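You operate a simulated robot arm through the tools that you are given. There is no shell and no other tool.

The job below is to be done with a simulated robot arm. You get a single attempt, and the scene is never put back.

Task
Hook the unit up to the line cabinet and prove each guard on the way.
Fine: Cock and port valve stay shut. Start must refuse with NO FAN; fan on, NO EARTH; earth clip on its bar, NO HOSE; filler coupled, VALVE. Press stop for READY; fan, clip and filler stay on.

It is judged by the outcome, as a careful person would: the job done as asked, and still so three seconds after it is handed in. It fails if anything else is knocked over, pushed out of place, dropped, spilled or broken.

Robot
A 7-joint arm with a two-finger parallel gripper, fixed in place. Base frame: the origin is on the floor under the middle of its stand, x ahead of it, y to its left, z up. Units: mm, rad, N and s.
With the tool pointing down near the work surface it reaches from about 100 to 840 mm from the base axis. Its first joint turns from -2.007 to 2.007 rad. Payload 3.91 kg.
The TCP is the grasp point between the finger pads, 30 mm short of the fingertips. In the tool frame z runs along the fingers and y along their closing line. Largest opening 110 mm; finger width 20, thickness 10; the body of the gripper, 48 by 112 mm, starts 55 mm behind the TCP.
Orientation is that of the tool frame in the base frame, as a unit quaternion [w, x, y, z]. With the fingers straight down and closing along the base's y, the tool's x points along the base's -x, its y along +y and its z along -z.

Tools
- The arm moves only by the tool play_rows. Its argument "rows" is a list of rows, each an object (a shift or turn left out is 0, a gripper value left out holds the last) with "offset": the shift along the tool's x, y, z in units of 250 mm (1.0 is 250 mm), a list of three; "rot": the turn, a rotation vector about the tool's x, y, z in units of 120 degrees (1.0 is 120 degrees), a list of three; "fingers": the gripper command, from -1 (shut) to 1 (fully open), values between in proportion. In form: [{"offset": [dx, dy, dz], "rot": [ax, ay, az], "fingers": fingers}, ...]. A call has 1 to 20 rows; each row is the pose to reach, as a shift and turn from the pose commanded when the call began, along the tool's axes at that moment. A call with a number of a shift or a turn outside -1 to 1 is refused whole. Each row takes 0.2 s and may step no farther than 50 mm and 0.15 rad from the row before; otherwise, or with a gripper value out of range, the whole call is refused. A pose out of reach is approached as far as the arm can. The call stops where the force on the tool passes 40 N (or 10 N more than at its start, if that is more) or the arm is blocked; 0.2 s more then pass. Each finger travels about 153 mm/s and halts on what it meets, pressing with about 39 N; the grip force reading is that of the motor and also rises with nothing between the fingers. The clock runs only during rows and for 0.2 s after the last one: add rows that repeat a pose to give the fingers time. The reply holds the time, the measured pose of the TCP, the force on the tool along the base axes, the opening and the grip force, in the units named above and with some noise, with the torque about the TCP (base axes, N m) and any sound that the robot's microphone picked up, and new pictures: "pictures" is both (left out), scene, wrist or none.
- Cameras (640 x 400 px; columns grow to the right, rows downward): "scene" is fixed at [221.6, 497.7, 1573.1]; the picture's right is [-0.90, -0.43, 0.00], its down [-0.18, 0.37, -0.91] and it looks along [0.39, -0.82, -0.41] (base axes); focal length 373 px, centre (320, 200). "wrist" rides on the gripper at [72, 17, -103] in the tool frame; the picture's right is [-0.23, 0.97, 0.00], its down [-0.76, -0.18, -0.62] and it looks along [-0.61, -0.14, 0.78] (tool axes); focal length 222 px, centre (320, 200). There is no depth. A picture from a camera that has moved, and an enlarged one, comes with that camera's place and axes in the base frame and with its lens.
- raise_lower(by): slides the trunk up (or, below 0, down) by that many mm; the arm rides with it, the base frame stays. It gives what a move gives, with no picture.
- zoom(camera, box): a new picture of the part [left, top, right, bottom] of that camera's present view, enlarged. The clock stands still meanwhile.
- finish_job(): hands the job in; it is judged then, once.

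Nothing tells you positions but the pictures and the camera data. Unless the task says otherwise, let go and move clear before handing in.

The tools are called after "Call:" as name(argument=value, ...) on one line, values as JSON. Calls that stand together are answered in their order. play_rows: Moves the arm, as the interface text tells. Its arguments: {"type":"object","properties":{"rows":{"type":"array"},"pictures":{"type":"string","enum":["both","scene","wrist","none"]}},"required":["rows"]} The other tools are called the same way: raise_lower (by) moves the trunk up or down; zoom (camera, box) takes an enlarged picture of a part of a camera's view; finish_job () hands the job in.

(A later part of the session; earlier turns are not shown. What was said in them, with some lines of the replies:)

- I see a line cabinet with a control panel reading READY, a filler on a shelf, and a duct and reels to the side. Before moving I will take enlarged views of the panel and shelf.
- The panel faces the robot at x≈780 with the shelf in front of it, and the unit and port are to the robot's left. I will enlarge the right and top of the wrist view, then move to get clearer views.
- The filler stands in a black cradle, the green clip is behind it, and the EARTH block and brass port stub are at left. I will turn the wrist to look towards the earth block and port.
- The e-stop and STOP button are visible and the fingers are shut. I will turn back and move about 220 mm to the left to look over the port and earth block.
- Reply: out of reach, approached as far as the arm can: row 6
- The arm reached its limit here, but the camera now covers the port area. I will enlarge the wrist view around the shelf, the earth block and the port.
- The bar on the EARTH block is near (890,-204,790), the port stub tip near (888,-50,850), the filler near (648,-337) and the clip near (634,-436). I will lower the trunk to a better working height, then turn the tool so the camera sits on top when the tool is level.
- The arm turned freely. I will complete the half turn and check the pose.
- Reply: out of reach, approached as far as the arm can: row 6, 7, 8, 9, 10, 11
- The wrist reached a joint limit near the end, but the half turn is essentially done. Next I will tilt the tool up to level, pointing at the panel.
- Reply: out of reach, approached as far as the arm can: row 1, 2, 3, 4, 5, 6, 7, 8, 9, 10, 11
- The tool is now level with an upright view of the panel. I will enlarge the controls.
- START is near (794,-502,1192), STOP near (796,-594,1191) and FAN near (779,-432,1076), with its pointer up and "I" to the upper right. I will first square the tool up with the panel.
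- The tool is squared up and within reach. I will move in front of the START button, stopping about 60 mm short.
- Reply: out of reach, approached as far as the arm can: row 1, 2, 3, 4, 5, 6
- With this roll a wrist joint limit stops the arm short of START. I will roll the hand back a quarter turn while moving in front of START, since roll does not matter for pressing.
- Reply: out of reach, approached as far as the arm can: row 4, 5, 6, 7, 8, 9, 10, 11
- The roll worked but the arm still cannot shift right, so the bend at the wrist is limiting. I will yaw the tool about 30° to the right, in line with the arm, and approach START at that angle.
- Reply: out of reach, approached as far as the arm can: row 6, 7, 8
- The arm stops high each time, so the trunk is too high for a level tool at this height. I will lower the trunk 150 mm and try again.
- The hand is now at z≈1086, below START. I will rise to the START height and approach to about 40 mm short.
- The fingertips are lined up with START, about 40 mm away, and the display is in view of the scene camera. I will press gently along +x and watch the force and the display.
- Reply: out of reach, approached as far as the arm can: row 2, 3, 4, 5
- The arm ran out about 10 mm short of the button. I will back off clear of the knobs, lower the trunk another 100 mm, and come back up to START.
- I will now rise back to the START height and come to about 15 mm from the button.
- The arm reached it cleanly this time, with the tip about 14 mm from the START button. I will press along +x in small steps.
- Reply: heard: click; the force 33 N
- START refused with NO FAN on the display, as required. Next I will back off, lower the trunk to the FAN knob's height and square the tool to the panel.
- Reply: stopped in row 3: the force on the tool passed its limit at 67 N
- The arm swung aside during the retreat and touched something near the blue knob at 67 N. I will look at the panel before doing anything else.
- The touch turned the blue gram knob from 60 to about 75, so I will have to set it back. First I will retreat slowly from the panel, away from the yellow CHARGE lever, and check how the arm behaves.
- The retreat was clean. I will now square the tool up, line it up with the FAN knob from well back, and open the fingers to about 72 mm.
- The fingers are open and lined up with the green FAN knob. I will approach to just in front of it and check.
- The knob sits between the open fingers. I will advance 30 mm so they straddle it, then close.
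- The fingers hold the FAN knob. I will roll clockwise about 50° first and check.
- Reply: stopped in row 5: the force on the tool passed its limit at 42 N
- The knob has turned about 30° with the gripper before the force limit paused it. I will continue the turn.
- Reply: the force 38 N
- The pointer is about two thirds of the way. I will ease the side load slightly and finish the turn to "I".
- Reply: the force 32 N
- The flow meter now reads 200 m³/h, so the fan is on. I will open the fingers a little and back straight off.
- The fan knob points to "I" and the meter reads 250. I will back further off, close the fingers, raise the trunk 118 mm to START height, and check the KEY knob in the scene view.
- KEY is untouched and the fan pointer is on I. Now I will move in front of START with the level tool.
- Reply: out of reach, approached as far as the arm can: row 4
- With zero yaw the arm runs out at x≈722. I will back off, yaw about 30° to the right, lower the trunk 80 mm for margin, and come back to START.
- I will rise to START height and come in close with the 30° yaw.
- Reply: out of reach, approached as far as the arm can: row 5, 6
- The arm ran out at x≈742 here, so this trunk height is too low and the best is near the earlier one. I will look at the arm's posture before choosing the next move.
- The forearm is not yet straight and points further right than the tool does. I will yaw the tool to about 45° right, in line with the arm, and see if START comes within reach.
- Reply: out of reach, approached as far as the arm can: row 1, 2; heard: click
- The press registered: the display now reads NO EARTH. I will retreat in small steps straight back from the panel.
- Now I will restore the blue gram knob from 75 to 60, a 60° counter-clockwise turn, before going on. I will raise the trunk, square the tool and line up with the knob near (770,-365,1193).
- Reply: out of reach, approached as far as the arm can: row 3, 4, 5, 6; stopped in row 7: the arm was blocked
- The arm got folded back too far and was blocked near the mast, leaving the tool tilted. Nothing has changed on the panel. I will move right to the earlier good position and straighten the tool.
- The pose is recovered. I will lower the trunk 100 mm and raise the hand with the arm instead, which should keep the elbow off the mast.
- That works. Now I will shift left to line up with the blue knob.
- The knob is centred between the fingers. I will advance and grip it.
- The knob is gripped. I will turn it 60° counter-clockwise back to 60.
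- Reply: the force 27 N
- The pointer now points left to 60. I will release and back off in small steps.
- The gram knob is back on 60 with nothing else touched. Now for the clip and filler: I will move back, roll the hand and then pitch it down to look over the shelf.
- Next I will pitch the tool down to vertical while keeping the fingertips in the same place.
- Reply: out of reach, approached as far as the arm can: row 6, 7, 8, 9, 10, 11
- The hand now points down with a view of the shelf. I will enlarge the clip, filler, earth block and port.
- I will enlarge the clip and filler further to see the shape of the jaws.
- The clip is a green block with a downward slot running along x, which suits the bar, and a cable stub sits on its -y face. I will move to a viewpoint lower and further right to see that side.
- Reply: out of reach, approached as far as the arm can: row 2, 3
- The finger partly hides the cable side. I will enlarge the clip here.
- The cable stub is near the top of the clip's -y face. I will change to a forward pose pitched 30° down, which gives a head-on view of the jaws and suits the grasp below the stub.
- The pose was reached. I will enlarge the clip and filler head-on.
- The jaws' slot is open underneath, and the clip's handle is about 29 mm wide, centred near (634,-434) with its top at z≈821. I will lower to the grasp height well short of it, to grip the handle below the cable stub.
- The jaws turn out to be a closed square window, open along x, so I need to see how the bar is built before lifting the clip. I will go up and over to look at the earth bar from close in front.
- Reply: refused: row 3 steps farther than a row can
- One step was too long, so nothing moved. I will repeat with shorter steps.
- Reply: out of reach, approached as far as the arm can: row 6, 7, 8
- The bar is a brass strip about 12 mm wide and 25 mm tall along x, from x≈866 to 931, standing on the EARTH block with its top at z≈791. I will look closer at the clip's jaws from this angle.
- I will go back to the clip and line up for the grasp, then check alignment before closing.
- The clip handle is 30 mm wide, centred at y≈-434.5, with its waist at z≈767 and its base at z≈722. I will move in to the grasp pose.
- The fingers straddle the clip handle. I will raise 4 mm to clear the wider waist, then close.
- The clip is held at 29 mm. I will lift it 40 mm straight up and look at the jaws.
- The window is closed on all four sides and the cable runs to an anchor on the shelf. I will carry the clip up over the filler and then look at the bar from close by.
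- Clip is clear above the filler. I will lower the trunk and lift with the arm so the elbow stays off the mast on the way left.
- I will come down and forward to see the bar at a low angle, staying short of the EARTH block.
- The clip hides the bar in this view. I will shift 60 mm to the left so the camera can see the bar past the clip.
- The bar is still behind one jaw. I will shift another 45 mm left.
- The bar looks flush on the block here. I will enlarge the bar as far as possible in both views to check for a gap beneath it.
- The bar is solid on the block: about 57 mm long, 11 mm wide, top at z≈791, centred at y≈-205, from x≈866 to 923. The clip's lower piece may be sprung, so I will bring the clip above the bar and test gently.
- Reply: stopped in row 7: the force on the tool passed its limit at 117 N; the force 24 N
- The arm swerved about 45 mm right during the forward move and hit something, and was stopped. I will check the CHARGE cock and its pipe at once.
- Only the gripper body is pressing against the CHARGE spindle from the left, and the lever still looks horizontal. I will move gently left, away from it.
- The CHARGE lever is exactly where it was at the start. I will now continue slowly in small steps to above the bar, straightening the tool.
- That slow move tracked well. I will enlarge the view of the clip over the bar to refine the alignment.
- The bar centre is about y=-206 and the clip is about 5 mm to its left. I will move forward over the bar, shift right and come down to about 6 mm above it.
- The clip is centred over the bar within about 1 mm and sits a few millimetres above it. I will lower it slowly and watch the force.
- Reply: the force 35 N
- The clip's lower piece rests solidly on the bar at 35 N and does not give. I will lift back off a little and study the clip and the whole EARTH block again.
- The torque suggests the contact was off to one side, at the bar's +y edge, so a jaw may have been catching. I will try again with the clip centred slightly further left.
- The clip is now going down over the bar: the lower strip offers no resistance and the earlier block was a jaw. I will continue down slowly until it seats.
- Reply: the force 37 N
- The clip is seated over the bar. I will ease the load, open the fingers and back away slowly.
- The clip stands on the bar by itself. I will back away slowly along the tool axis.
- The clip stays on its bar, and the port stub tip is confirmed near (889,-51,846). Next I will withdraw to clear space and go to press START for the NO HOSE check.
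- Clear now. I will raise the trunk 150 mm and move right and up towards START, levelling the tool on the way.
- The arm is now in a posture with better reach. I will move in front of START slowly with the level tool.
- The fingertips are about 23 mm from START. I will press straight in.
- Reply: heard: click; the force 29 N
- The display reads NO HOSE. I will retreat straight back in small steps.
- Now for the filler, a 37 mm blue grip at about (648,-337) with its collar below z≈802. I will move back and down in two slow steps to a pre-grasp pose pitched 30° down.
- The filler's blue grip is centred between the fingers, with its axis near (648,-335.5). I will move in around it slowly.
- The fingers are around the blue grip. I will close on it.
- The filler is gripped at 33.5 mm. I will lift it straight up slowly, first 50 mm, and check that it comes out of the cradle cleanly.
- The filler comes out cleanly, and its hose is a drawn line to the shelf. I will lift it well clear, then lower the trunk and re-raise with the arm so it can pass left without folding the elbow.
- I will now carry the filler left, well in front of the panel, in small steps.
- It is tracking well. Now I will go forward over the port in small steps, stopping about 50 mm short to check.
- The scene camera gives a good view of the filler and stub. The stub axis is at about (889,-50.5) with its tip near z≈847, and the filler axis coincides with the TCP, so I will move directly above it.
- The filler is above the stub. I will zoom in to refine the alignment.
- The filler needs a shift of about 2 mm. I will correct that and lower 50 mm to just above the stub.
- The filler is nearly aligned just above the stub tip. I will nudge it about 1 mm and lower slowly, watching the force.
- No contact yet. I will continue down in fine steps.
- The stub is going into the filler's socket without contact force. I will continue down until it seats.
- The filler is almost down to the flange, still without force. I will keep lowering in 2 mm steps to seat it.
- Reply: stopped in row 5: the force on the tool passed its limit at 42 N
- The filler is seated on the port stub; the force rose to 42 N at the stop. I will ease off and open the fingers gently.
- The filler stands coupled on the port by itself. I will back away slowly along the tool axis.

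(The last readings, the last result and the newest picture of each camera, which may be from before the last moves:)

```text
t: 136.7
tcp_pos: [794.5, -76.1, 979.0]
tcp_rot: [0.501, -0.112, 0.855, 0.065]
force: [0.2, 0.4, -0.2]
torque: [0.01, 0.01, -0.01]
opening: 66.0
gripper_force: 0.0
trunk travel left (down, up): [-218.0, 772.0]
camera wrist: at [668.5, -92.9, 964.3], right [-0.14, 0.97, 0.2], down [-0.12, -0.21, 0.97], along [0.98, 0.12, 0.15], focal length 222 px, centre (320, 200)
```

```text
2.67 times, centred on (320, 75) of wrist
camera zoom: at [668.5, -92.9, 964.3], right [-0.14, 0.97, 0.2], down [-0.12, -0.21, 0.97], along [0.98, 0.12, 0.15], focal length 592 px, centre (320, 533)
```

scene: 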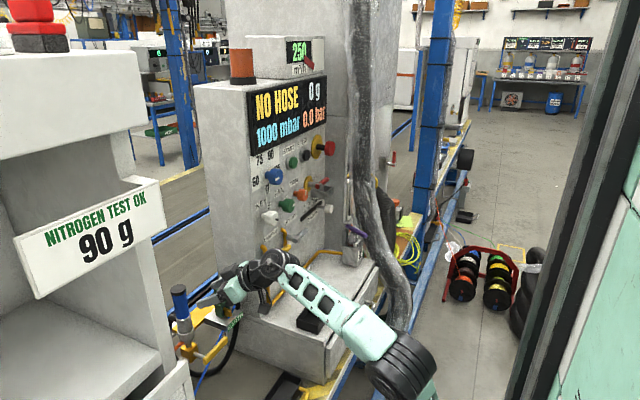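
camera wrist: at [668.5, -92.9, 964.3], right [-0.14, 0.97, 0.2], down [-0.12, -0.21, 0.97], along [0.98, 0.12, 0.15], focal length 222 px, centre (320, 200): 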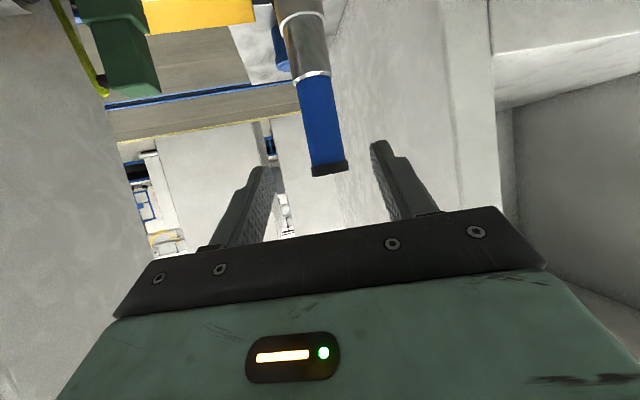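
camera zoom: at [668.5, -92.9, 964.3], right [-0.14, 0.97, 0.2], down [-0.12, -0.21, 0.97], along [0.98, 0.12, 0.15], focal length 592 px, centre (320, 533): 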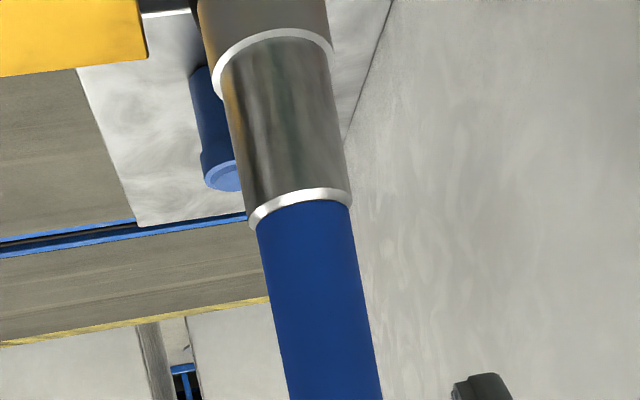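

Both clip and filler are in place. I will withdraw to clear space, square the tool and close the fingers.

Call:
play_rows(rows=[{"offset": [0.015, -0.012, -0.066], "rot": [0.012, 0, 0.007]}, {"offset": [0.03, -0.024, -0.133], "rot": [0.024, 0, 0.014]}, {"offset": [0.044, -0.036, -0.2], "rot": [0.036, 0, 0.021]}, {"offset": [0.059, -0.048, -0.266], "rot": [0.048, 0, 0.028]}, {"offset": [0.074, -0.06, -0.332], "rot": [0.06, 0, 0.035]}, {"offset": [0.089, -0.072, -0.4], "rot": [0.072, 0, 0.042], "fingers": -1}, {"offset": [0.103, -0.084, -0.465], "rot": [0.084, 0, 0.049]}, {"offset": [0.118, -0.096, -0.532], "rot": [0.096, 0, 0.056]}, {"offset": [0.133, -0.108, -0.598], "rot": [0.108, 0, 0.0625]}], pictures="none")

Call:
raise_lower(by=130)

```text
t: 138.7
tcp_pos: [660.1, -140.7, 1022.2]
tcp_rot: [0.506, 0.001, 0.863, 0.0]
force: [-0.3, 0.2, 0.2]
torque: [0.01, -0.02, 0.03]
opening: 0.0
gripper_force: 38.1
trunk travel left (down, up): [-218.0, 772.0]
```

```text
t: 140.3
tcp_pos: [659.9, -141.3, 1151.6]
tcp_rot: [0.506, 0.001, 0.863, 0.001]
force: [-0.3, -0.6, 0.6]
torque: [-0.01, 0.0, -0.03]
opening: 0.3
gripper_force: 37.2
trunk travel left (down, up): [-348.0, 642.0]
```

Next I will move right to START in two slow calls, levelling the tool.

Call:
play_rows(rows=[{"offset": [-0.005, -0.071, 0], "rot": [0, -0.013, 0]}, {"offset": [-0.01, -0.142, 0], "rot": [0, -0.027, 0]}, {"offset": [-0.015, -0.213, -0.001], "rot": [0, -0.04, 0]}, {"offset": [-0.02, -0.284, -0.001], "rot": [0, -0.053, 0]}, {"offset": [-0.025, -0.356, -0.002], "rot": [0, -0.067, 0]}, {"offset": [-0.03, -0.427, -0.002], "rot": [0, -0.08, 0]}, {"offset": [-0.035, -0.498, -0.002], "rot": [0, -0.093, 0]}, {"offset": [-0.04, -0.569, -0.003], "rot": [0, -0.107, 0]}, {"offset": [-0.045, -0.64, -0.003], "rot": [0, -0.12, 0]}], pictures="none")

Call:
play_rows(rows=[{"offset": [-0.008, -0.069, 0.005], "rot": [0, -0.014, 0]}, {"offset": [-0.016, -0.138, 0.01], "rot": [0, -0.027, 0]}, {"offset": [-0.024, -0.207, 0.014], "rot": [0, -0.041, 0]}, {"offset": [-0.032, -0.276, 0.019], "rot": [0, -0.055, 0]}, {"offset": [-0.041, -0.344, 0.024], "rot": [0, -0.068, 0]}, {"offset": [-0.049, -0.413, 0.029], "rot": [0, -0.082, 0]}, {"offset": [-0.057, -0.482, 0.033], "rot": [0, -0.096, 0]}, {"offset": [-0.065, -0.551, 0.038], "rot": [0, -0.109, 0]}, {"offset": [-0.073, -0.62, 0.043], "rot": [0, -0.123, 0]}])

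```text
t: 142.3
tcp_pos: [665.2, -300.4, 1162.3]
tcp_rot: [0.609, 0.001, 0.793, 0.001]
force: [0.7, 0.4, 1.0]
torque: [0.01, -0.03, 0.01]
opening: 0.0
gripper_force: 37.3
trunk travel left (down, up): [-348.0, 642.0]
```

```text
t: 144.3
tcp_pos: [679.6, -457.5, 1177.3]
tcp_rot: [0.707, 0.001, 0.707, 0.0]
force: [0.2, -0.5, -0.7]
torque: [0.0, -0.03, -0.02]
opening: 0.0
gripper_force: 37.8
trunk travel left (down, up): [-348.0, 642.0]
camera wrist: at [575.5, -439.8, 1102.7], right [0.0, 0.97, 0.23], down [-0.62, -0.18, 0.76], along [0.78, -0.14, 0.61], focal length 222 px, centre (320, 200)
```

scene: 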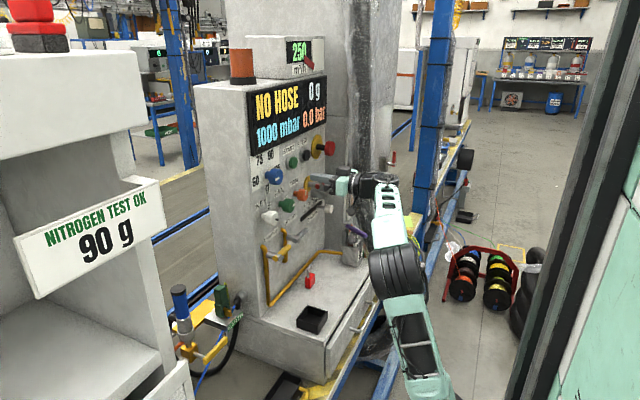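
wrist: 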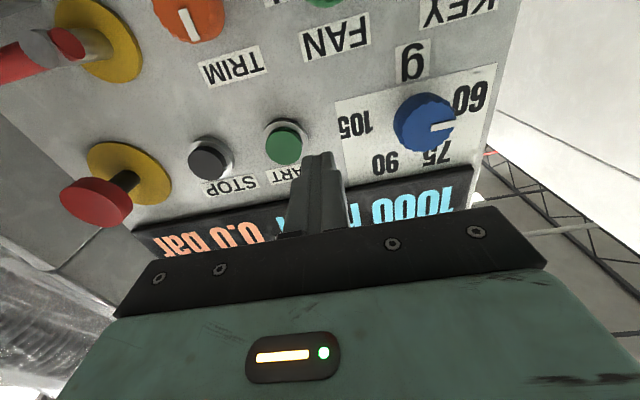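

Now in front of START again. I will line up and press.

Call:
play_rows(rows=[{"offset": [-0.012, -0.035, 0.03]}, {"offset": [-0.024, -0.07, 0.07]}, {"offset": [-0.036, -0.106, 0.11]}, {"offset": [-0.048, -0.141, 0.16]}, {"offset": [-0.06, -0.176, 0.2]}, {"offset": [-0.06, -0.176, 0.246]}, {"offset": [-0.06, -0.176, 0.29]}, {"offset": [-0.06, -0.176, 0.334]}, {"offset": [-0.06, -0.176, 0.346]}, {"offset": [-0.06, -0.176, 0.358]}, {"offset": [-0.06, -0.176, 0.366]}])

```text
t: 146.7
tcp_pos: [768.2, -501.0, 1191.5]
tcp_rot: [0.707, 0.002, 0.707, -0.002]
force: [-25.9, 5.3, -7.4]
torque: [-0.02, 0.2, 0.17]
opening: 0.0
gripper_force: 38.0
trunk travel left (down, up): [-348.0, 642.0]
heard: click
camera wrist: at [664.6, -484.0, 1117.8], right [0.0, 0.97, 0.23], down [-0.62, -0.18, 0.76], along [0.78, -0.15, 0.61], focal length 222 px, centre (320, 200)
```

scene: 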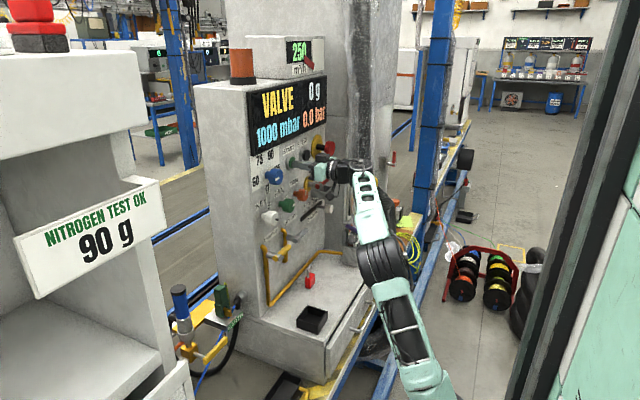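
wrist: 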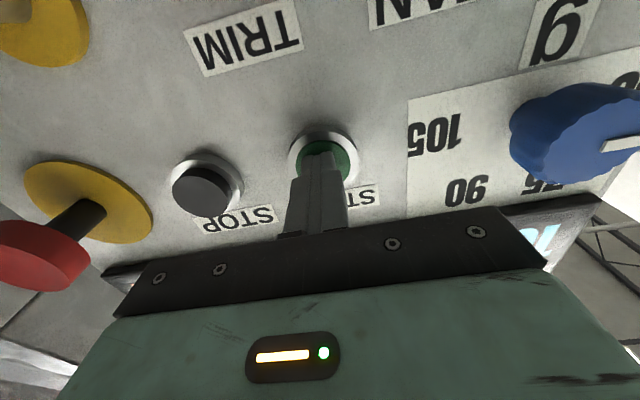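

The display reads VALVE, so every guard has been proved in order. Now STOP, at about (795,-590,1191): I will retreat slowly first.

Call:
play_rows(rows=[{"offset": [0, 0, -0.03]}, {"offset": [0, 0, -0.07]}, {"offset": [0, 0, -0.11]}, {"offset": [0, 0, -0.16]}, {"offset": [0, 0, -0.21]}, {"offset": [0, 0, -0.26]}, {"offset": [0, 0, -0.31]}, {"offset": [0, 0, -0.34]}], pictures="scene")

Call:
raise_lower(by=40)

```text
t: 148.5
tcp_pos: [686.2, -500.0, 1192.2]
tcp_rot: [0.707, 0.0, 0.707, 0.001]
force: [0.2, 0.3, -0.5]
torque: [0.0, 0.0, -0.01]
opening: 0.1
gripper_force: 37.6
trunk travel left (down, up): [-348.0, 642.0]
```

scene: 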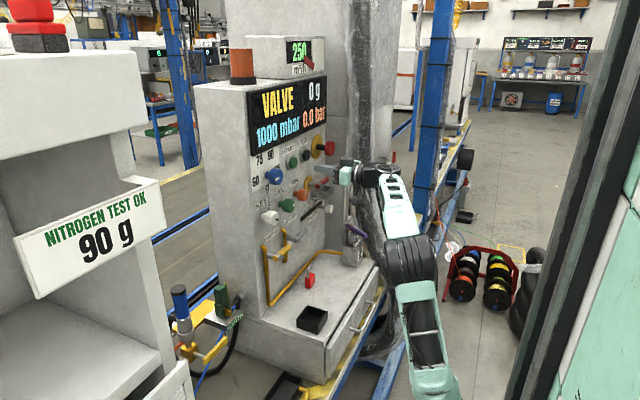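

```text
t: 149.3
tcp_pos: [686.1, -500.6, 1231.5]
tcp_rot: [0.707, 0.001, 0.707, 0.0]
force: [0.0, -0.7, -0.7]
torque: [0.0, -0.05, -0.01]
opening: 0.1
gripper_force: 37.9
trunk travel left (down, up): [-388.0, 602.0]
```

I will yaw the tool 30° to the right and move in front of STOP, keeping well away from the e-stop.

Call:
play_rows(rows=[{"offset": [0.02, -0.022, 0.007], "rot": [0.031, 0, 0]}, {"offset": [0.04, -0.044, 0.014], "rot": [0.0625, 0, 0]}, {"offset": [0.06, -0.067, 0.021], "rot": [0.094, 0, 0]}, {"offset": [0.08, -0.089, 0.028], "rot": [0.125, 0, 0]}, {"offset": [0.1, -0.111, 0.035], "rot": [0.156, 0, 0]}, {"offset": [0.12, -0.134, 0.042], "rot": [0.1875, 0, 0]}, {"offset": [0.14, -0.156, 0.049], "rot": [0.219, 0, 0]}, {"offset": [0.16, -0.178, 0.056], "rot": [0.25, 0, 0]}])

```text
t: 151.1
tcp_pos: [700.4, -544.0, 1191.6]
tcp_rot: [0.683, 0.184, 0.683, -0.184]
force: [-0.1, -0.7, 0.0]
torque: [-0.01, 0.03, 0.02]
opening: 0.0
gripper_force: 37.5
trunk travel left (down, up): [-388.0, 602.0]
camera wrist: at [619.0, -477.3, 1118.6], right [0.49, 0.84, 0.23], down [-0.63, 0.16, 0.76], along [0.61, -0.52, 0.61], focal length 222 px, centre (320, 200)
```

scene: 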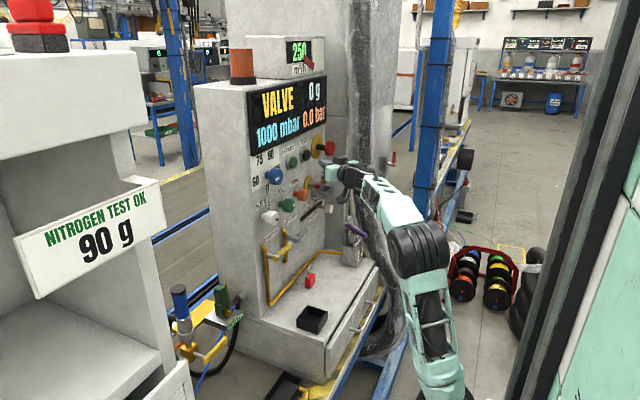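
wrist: 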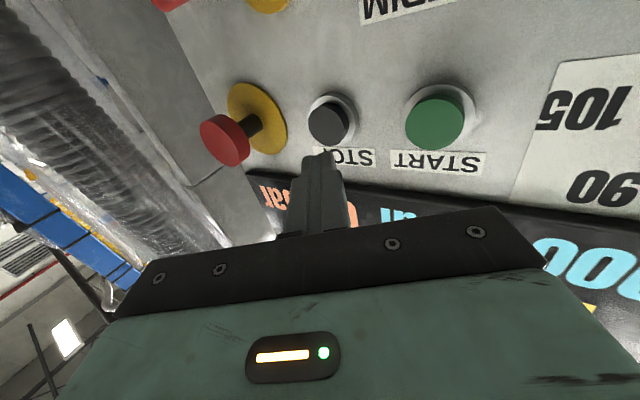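

STOP is at about (796,-589,1192) with clear space to the e-stop. I will approach to about 15 mm short.

Call:
play_rows(rows=[{"offset": [0, -0.005, 0.041]}, {"offset": [0, -0.009, 0.082]}, {"offset": [0, -0.014, 0.124]}, {"offset": [0, -0.019, 0.165]}, {"offset": [0, -0.023, 0.206]}, {"offset": [0, -0.028, 0.247]}])

```text
t: 152.5
tcp_pos: [750.4, -581.6, 1191.2]
tcp_rot: [0.682, 0.185, 0.683, -0.183]
force: [0.2, 0.5, 0.6]
torque: [0.0, 0.03, -0.02]
opening: 0.0
gripper_force: 37.7
trunk travel left (down, up): [-388.0, 602.0]
camera wrist: at [669.1, -515.5, 1117.8], right [0.49, 0.84, 0.23], down [-0.63, 0.16, 0.76], along [0.61, -0.52, 0.61], focal length 222 px, centre (320, 200)
```

scene: 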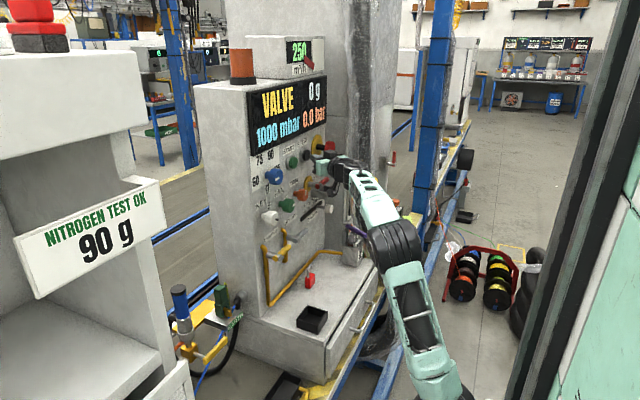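
wrist: 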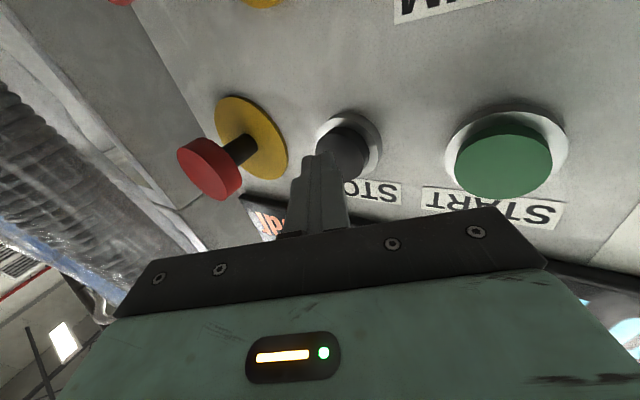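

The tip is lined up with STOP. I will press in small steps.

Call:
play_rows(rows=[{"offset": [0, 0.016, 0.028]}, {"offset": [0, 0.028, 0.0485]}, {"offset": [0, 0.036, 0.0624]}, {"offset": [0, 0.042, 0.0727]}, {"offset": [0, 0.047, 0.0814]}])

```text
t: 153.7
tcp_pos: [770.7, -582.6, 1192.8]
tcp_rot: [0.683, 0.186, 0.682, -0.185]
force: [-25.3, 2.5, -2.3]
torque: [0.07, 0.31, -0.15]
opening: 0.0
gripper_force: 37.6
trunk travel left (down, up): [-388.0, 602.0]
heard: click
camera wrist: at [689.8, -516.5, 1119.6], right [0.49, 0.84, 0.23], down [-0.63, 0.16, 0.76], along [0.6, -0.52, 0.61], focal length 222 px, centre (320, 200)
```

scene: 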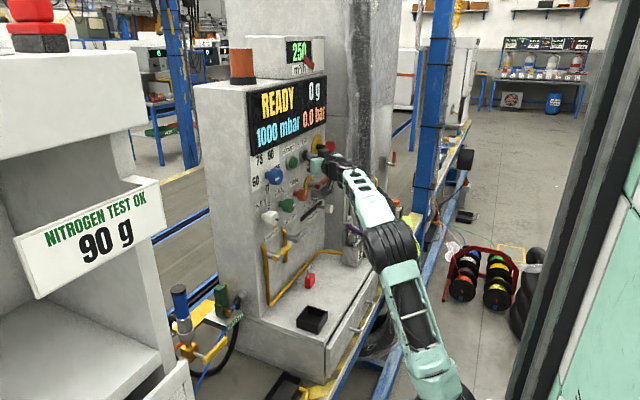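
wrist: 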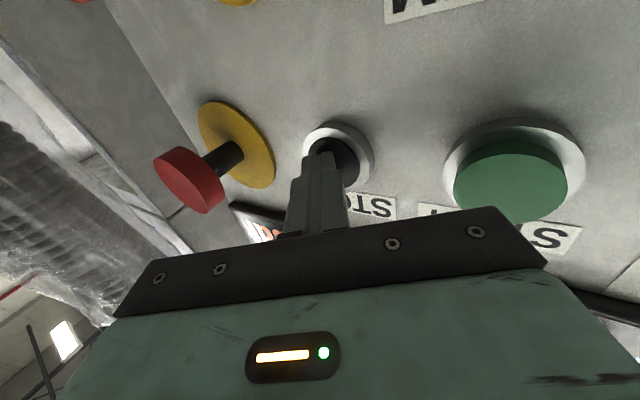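

READY is showing. I will retreat carefully in small steps straight back.

Call:
play_rows(rows=[{"offset": [0, -0.014, -0.024]}, {"offset": [0, -0.03, -0.052]}, {"offset": [0, -0.046, -0.08]}, {"offset": [0, -0.062, -0.107]}], pictures="none")

Call:
play_rows(rows=[{"offset": [0, -0.008, -0.04]}, {"offset": [0, -0.016, -0.08]}, {"offset": [0, -0.024, -0.12]}, {"offset": [0, -0.032, -0.16]}, {"offset": [0, -0.04, -0.2]}, {"offset": [0, -0.048, -0.25]}, {"offset": [0, -0.056, -0.3]}])

```text
t: 154.7
tcp_pos: [745.0, -578.6, 1191.6]
tcp_rot: [0.683, 0.183, 0.683, -0.182]
force: [-0.8, 0.1, 0.4]
torque: [0.0, -0.02, -0.01]
opening: 0.0
gripper_force: 37.5
trunk travel left (down, up): [-388.0, 602.0]
```

```text
t: 156.3
tcp_pos: [670.4, -557.2, 1190.2]
tcp_rot: [0.683, 0.183, 0.683, -0.183]
force: [0.8, -0.4, -0.1]
torque: [-0.01, -0.02, 0.0]
opening: 0.0
gripper_force: 37.5
trunk travel left (down, up): [-388.0, 602.0]
camera wrist: at [589.1, -489.7, 1117.5], right [0.49, 0.84, 0.23], down [-0.63, 0.16, 0.76], along [0.61, -0.52, 0.61], focal length 222 px, centre (320, 200)
```

scene: 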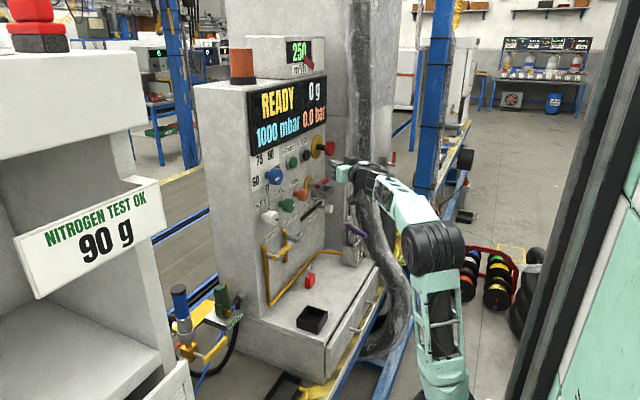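
wrist: 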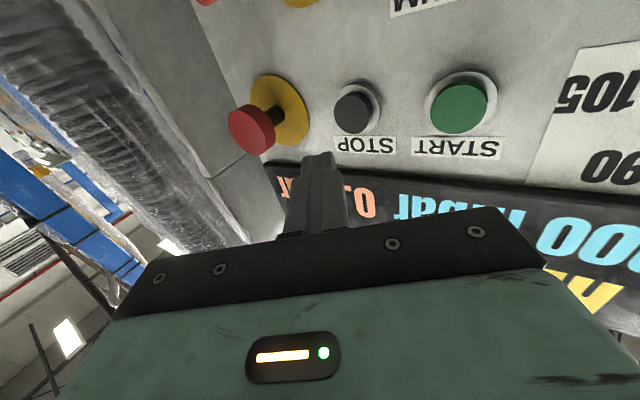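

The hand is clear and the display shows READY. I will check every control, the clip, the filler, the port valve and the shelf before handing in.

Call:
zoom(camera="scene", box=[240, 140, 352, 210])

Call:
zoom(camera="scene", box=[240, 200, 336, 260])

Call:
zoom(camera="scene", box=[150, 275, 262, 365])

Call:
zoom(camera="scene", box=[240, 70, 340, 160])

Call:
zoom(camera="scene", box=[250, 240, 400, 340])

```text
5.71 times, centred on (296, 175) of scene
camera zoom: at [221.6, 497.7, 1573.1], right [-0.9, -0.43, 0.0], down [-0.18, 0.37, -0.91], along [0.39, -0.82, -0.41], focal length 2132 px, centre (457, 343)
```

zoom: 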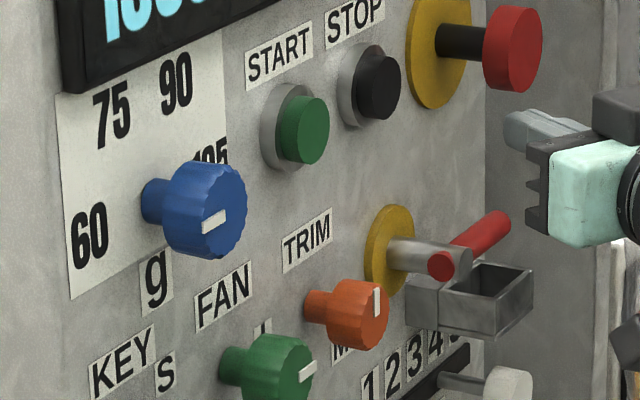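

```text
6.67 times, centred on (288, 230) of scene
camera zoom: at [221.6, 497.7, 1573.1], right [-0.9, -0.43, 0.0], down [-0.18, 0.37, -0.91], along [0.39, -0.82, -0.41], focal length 2487 px, centre (533, 0)
```

zoom: 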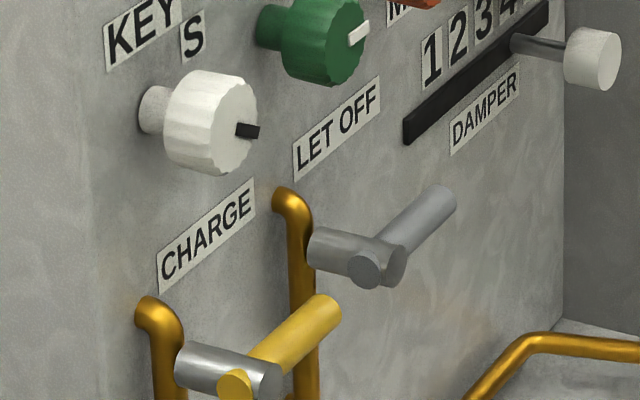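

```text
4.44 times, centred on (206, 320) of scene
camera zoom: at [221.6, 497.7, 1573.1], right [-0.9, -0.43, 0.0], down [-0.18, 0.37, -0.91], along [0.39, -0.82, -0.41], focal length 1658 px, centre (827, -333)
```

zoom: 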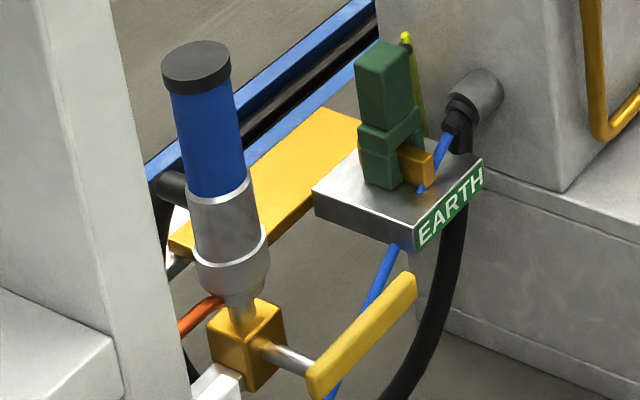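

```text
4.44 times, centred on (290, 115) of scene
camera zoom: at [221.6, 497.7, 1573.1], right [-0.9, -0.43, 0.0], down [-0.18, 0.37, -0.91], along [0.39, -0.82, -0.41], focal length 1658 px, centre (453, 578)
```

zoom: 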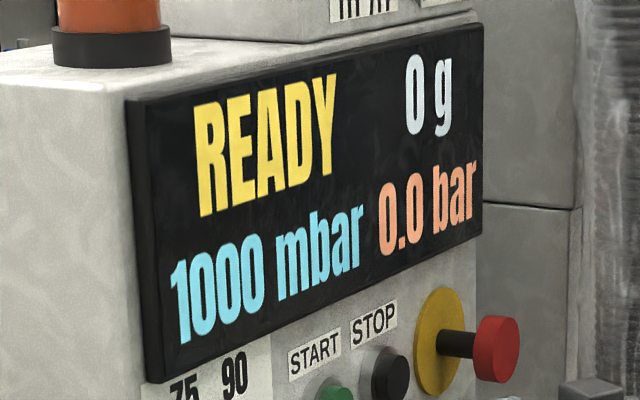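

```text
4.00 times, centred on (325, 290) of scene
camera zoom: at [221.6, 497.7, 1573.1], right [-0.9, -0.43, 0.0], down [-0.18, 0.37, -0.91], along [0.39, -0.82, -0.41], focal length 1492 px, centre (300, -160)
```

zoom: 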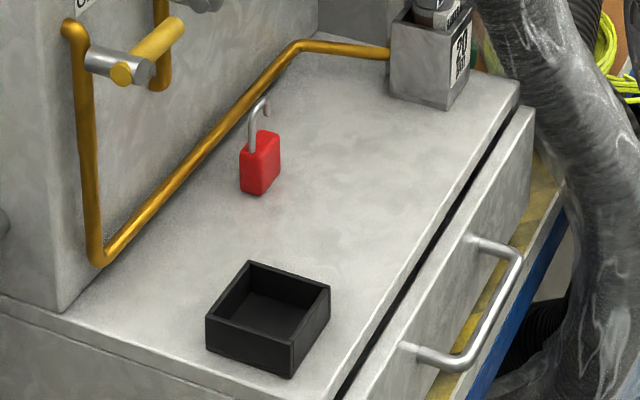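

I checked everything against the start. The display reads READY and the fan is on I, with the meter at 250. The clip is on its bar, the filler is coupled, and the cock and port valve are unmoved. The gram knob is back on 60, and the hand is empty and clear. I'm handing the job in.

Call:
finish_job()

```text
The job is handed in.
```

The unit is hooked up to the line cabinet, each guard was proved in order, and I've handed the job in.

| Step | Display after pressing START or STOP |
|---|---|
| START, nothing connected | NO FAN |
| Fan knob turned to I, START | NO EARTH |
| Earth clip on its bar, START | NO HOSE |
| Filler coupled on the port, START | VALVE |
| STOP | READY |

At hand-in the display read READY, the fan was on and its flow meter showed 250. The clip and filler were standing on their own. The charge cock and port valve looked the same as at the start, and the gripper was empty and clear of the panel.

There were three unplanned contacts along the way:
- **Gram knob:** early on the arm swung sideways and turned the gram (g) knob from 60 to 75. I turned it back to 60, and it matched its starting position in the final check.
- **Charge cock:** while I carried the clip, the gripper pressed against the cock's spindle; the force on the tool peaked at 117 N. The lever did not move.
- **Clip:** on the first try one jaw of the clip landed on the bar at about 35 N, so I lifted it, re-centred it and seated it.
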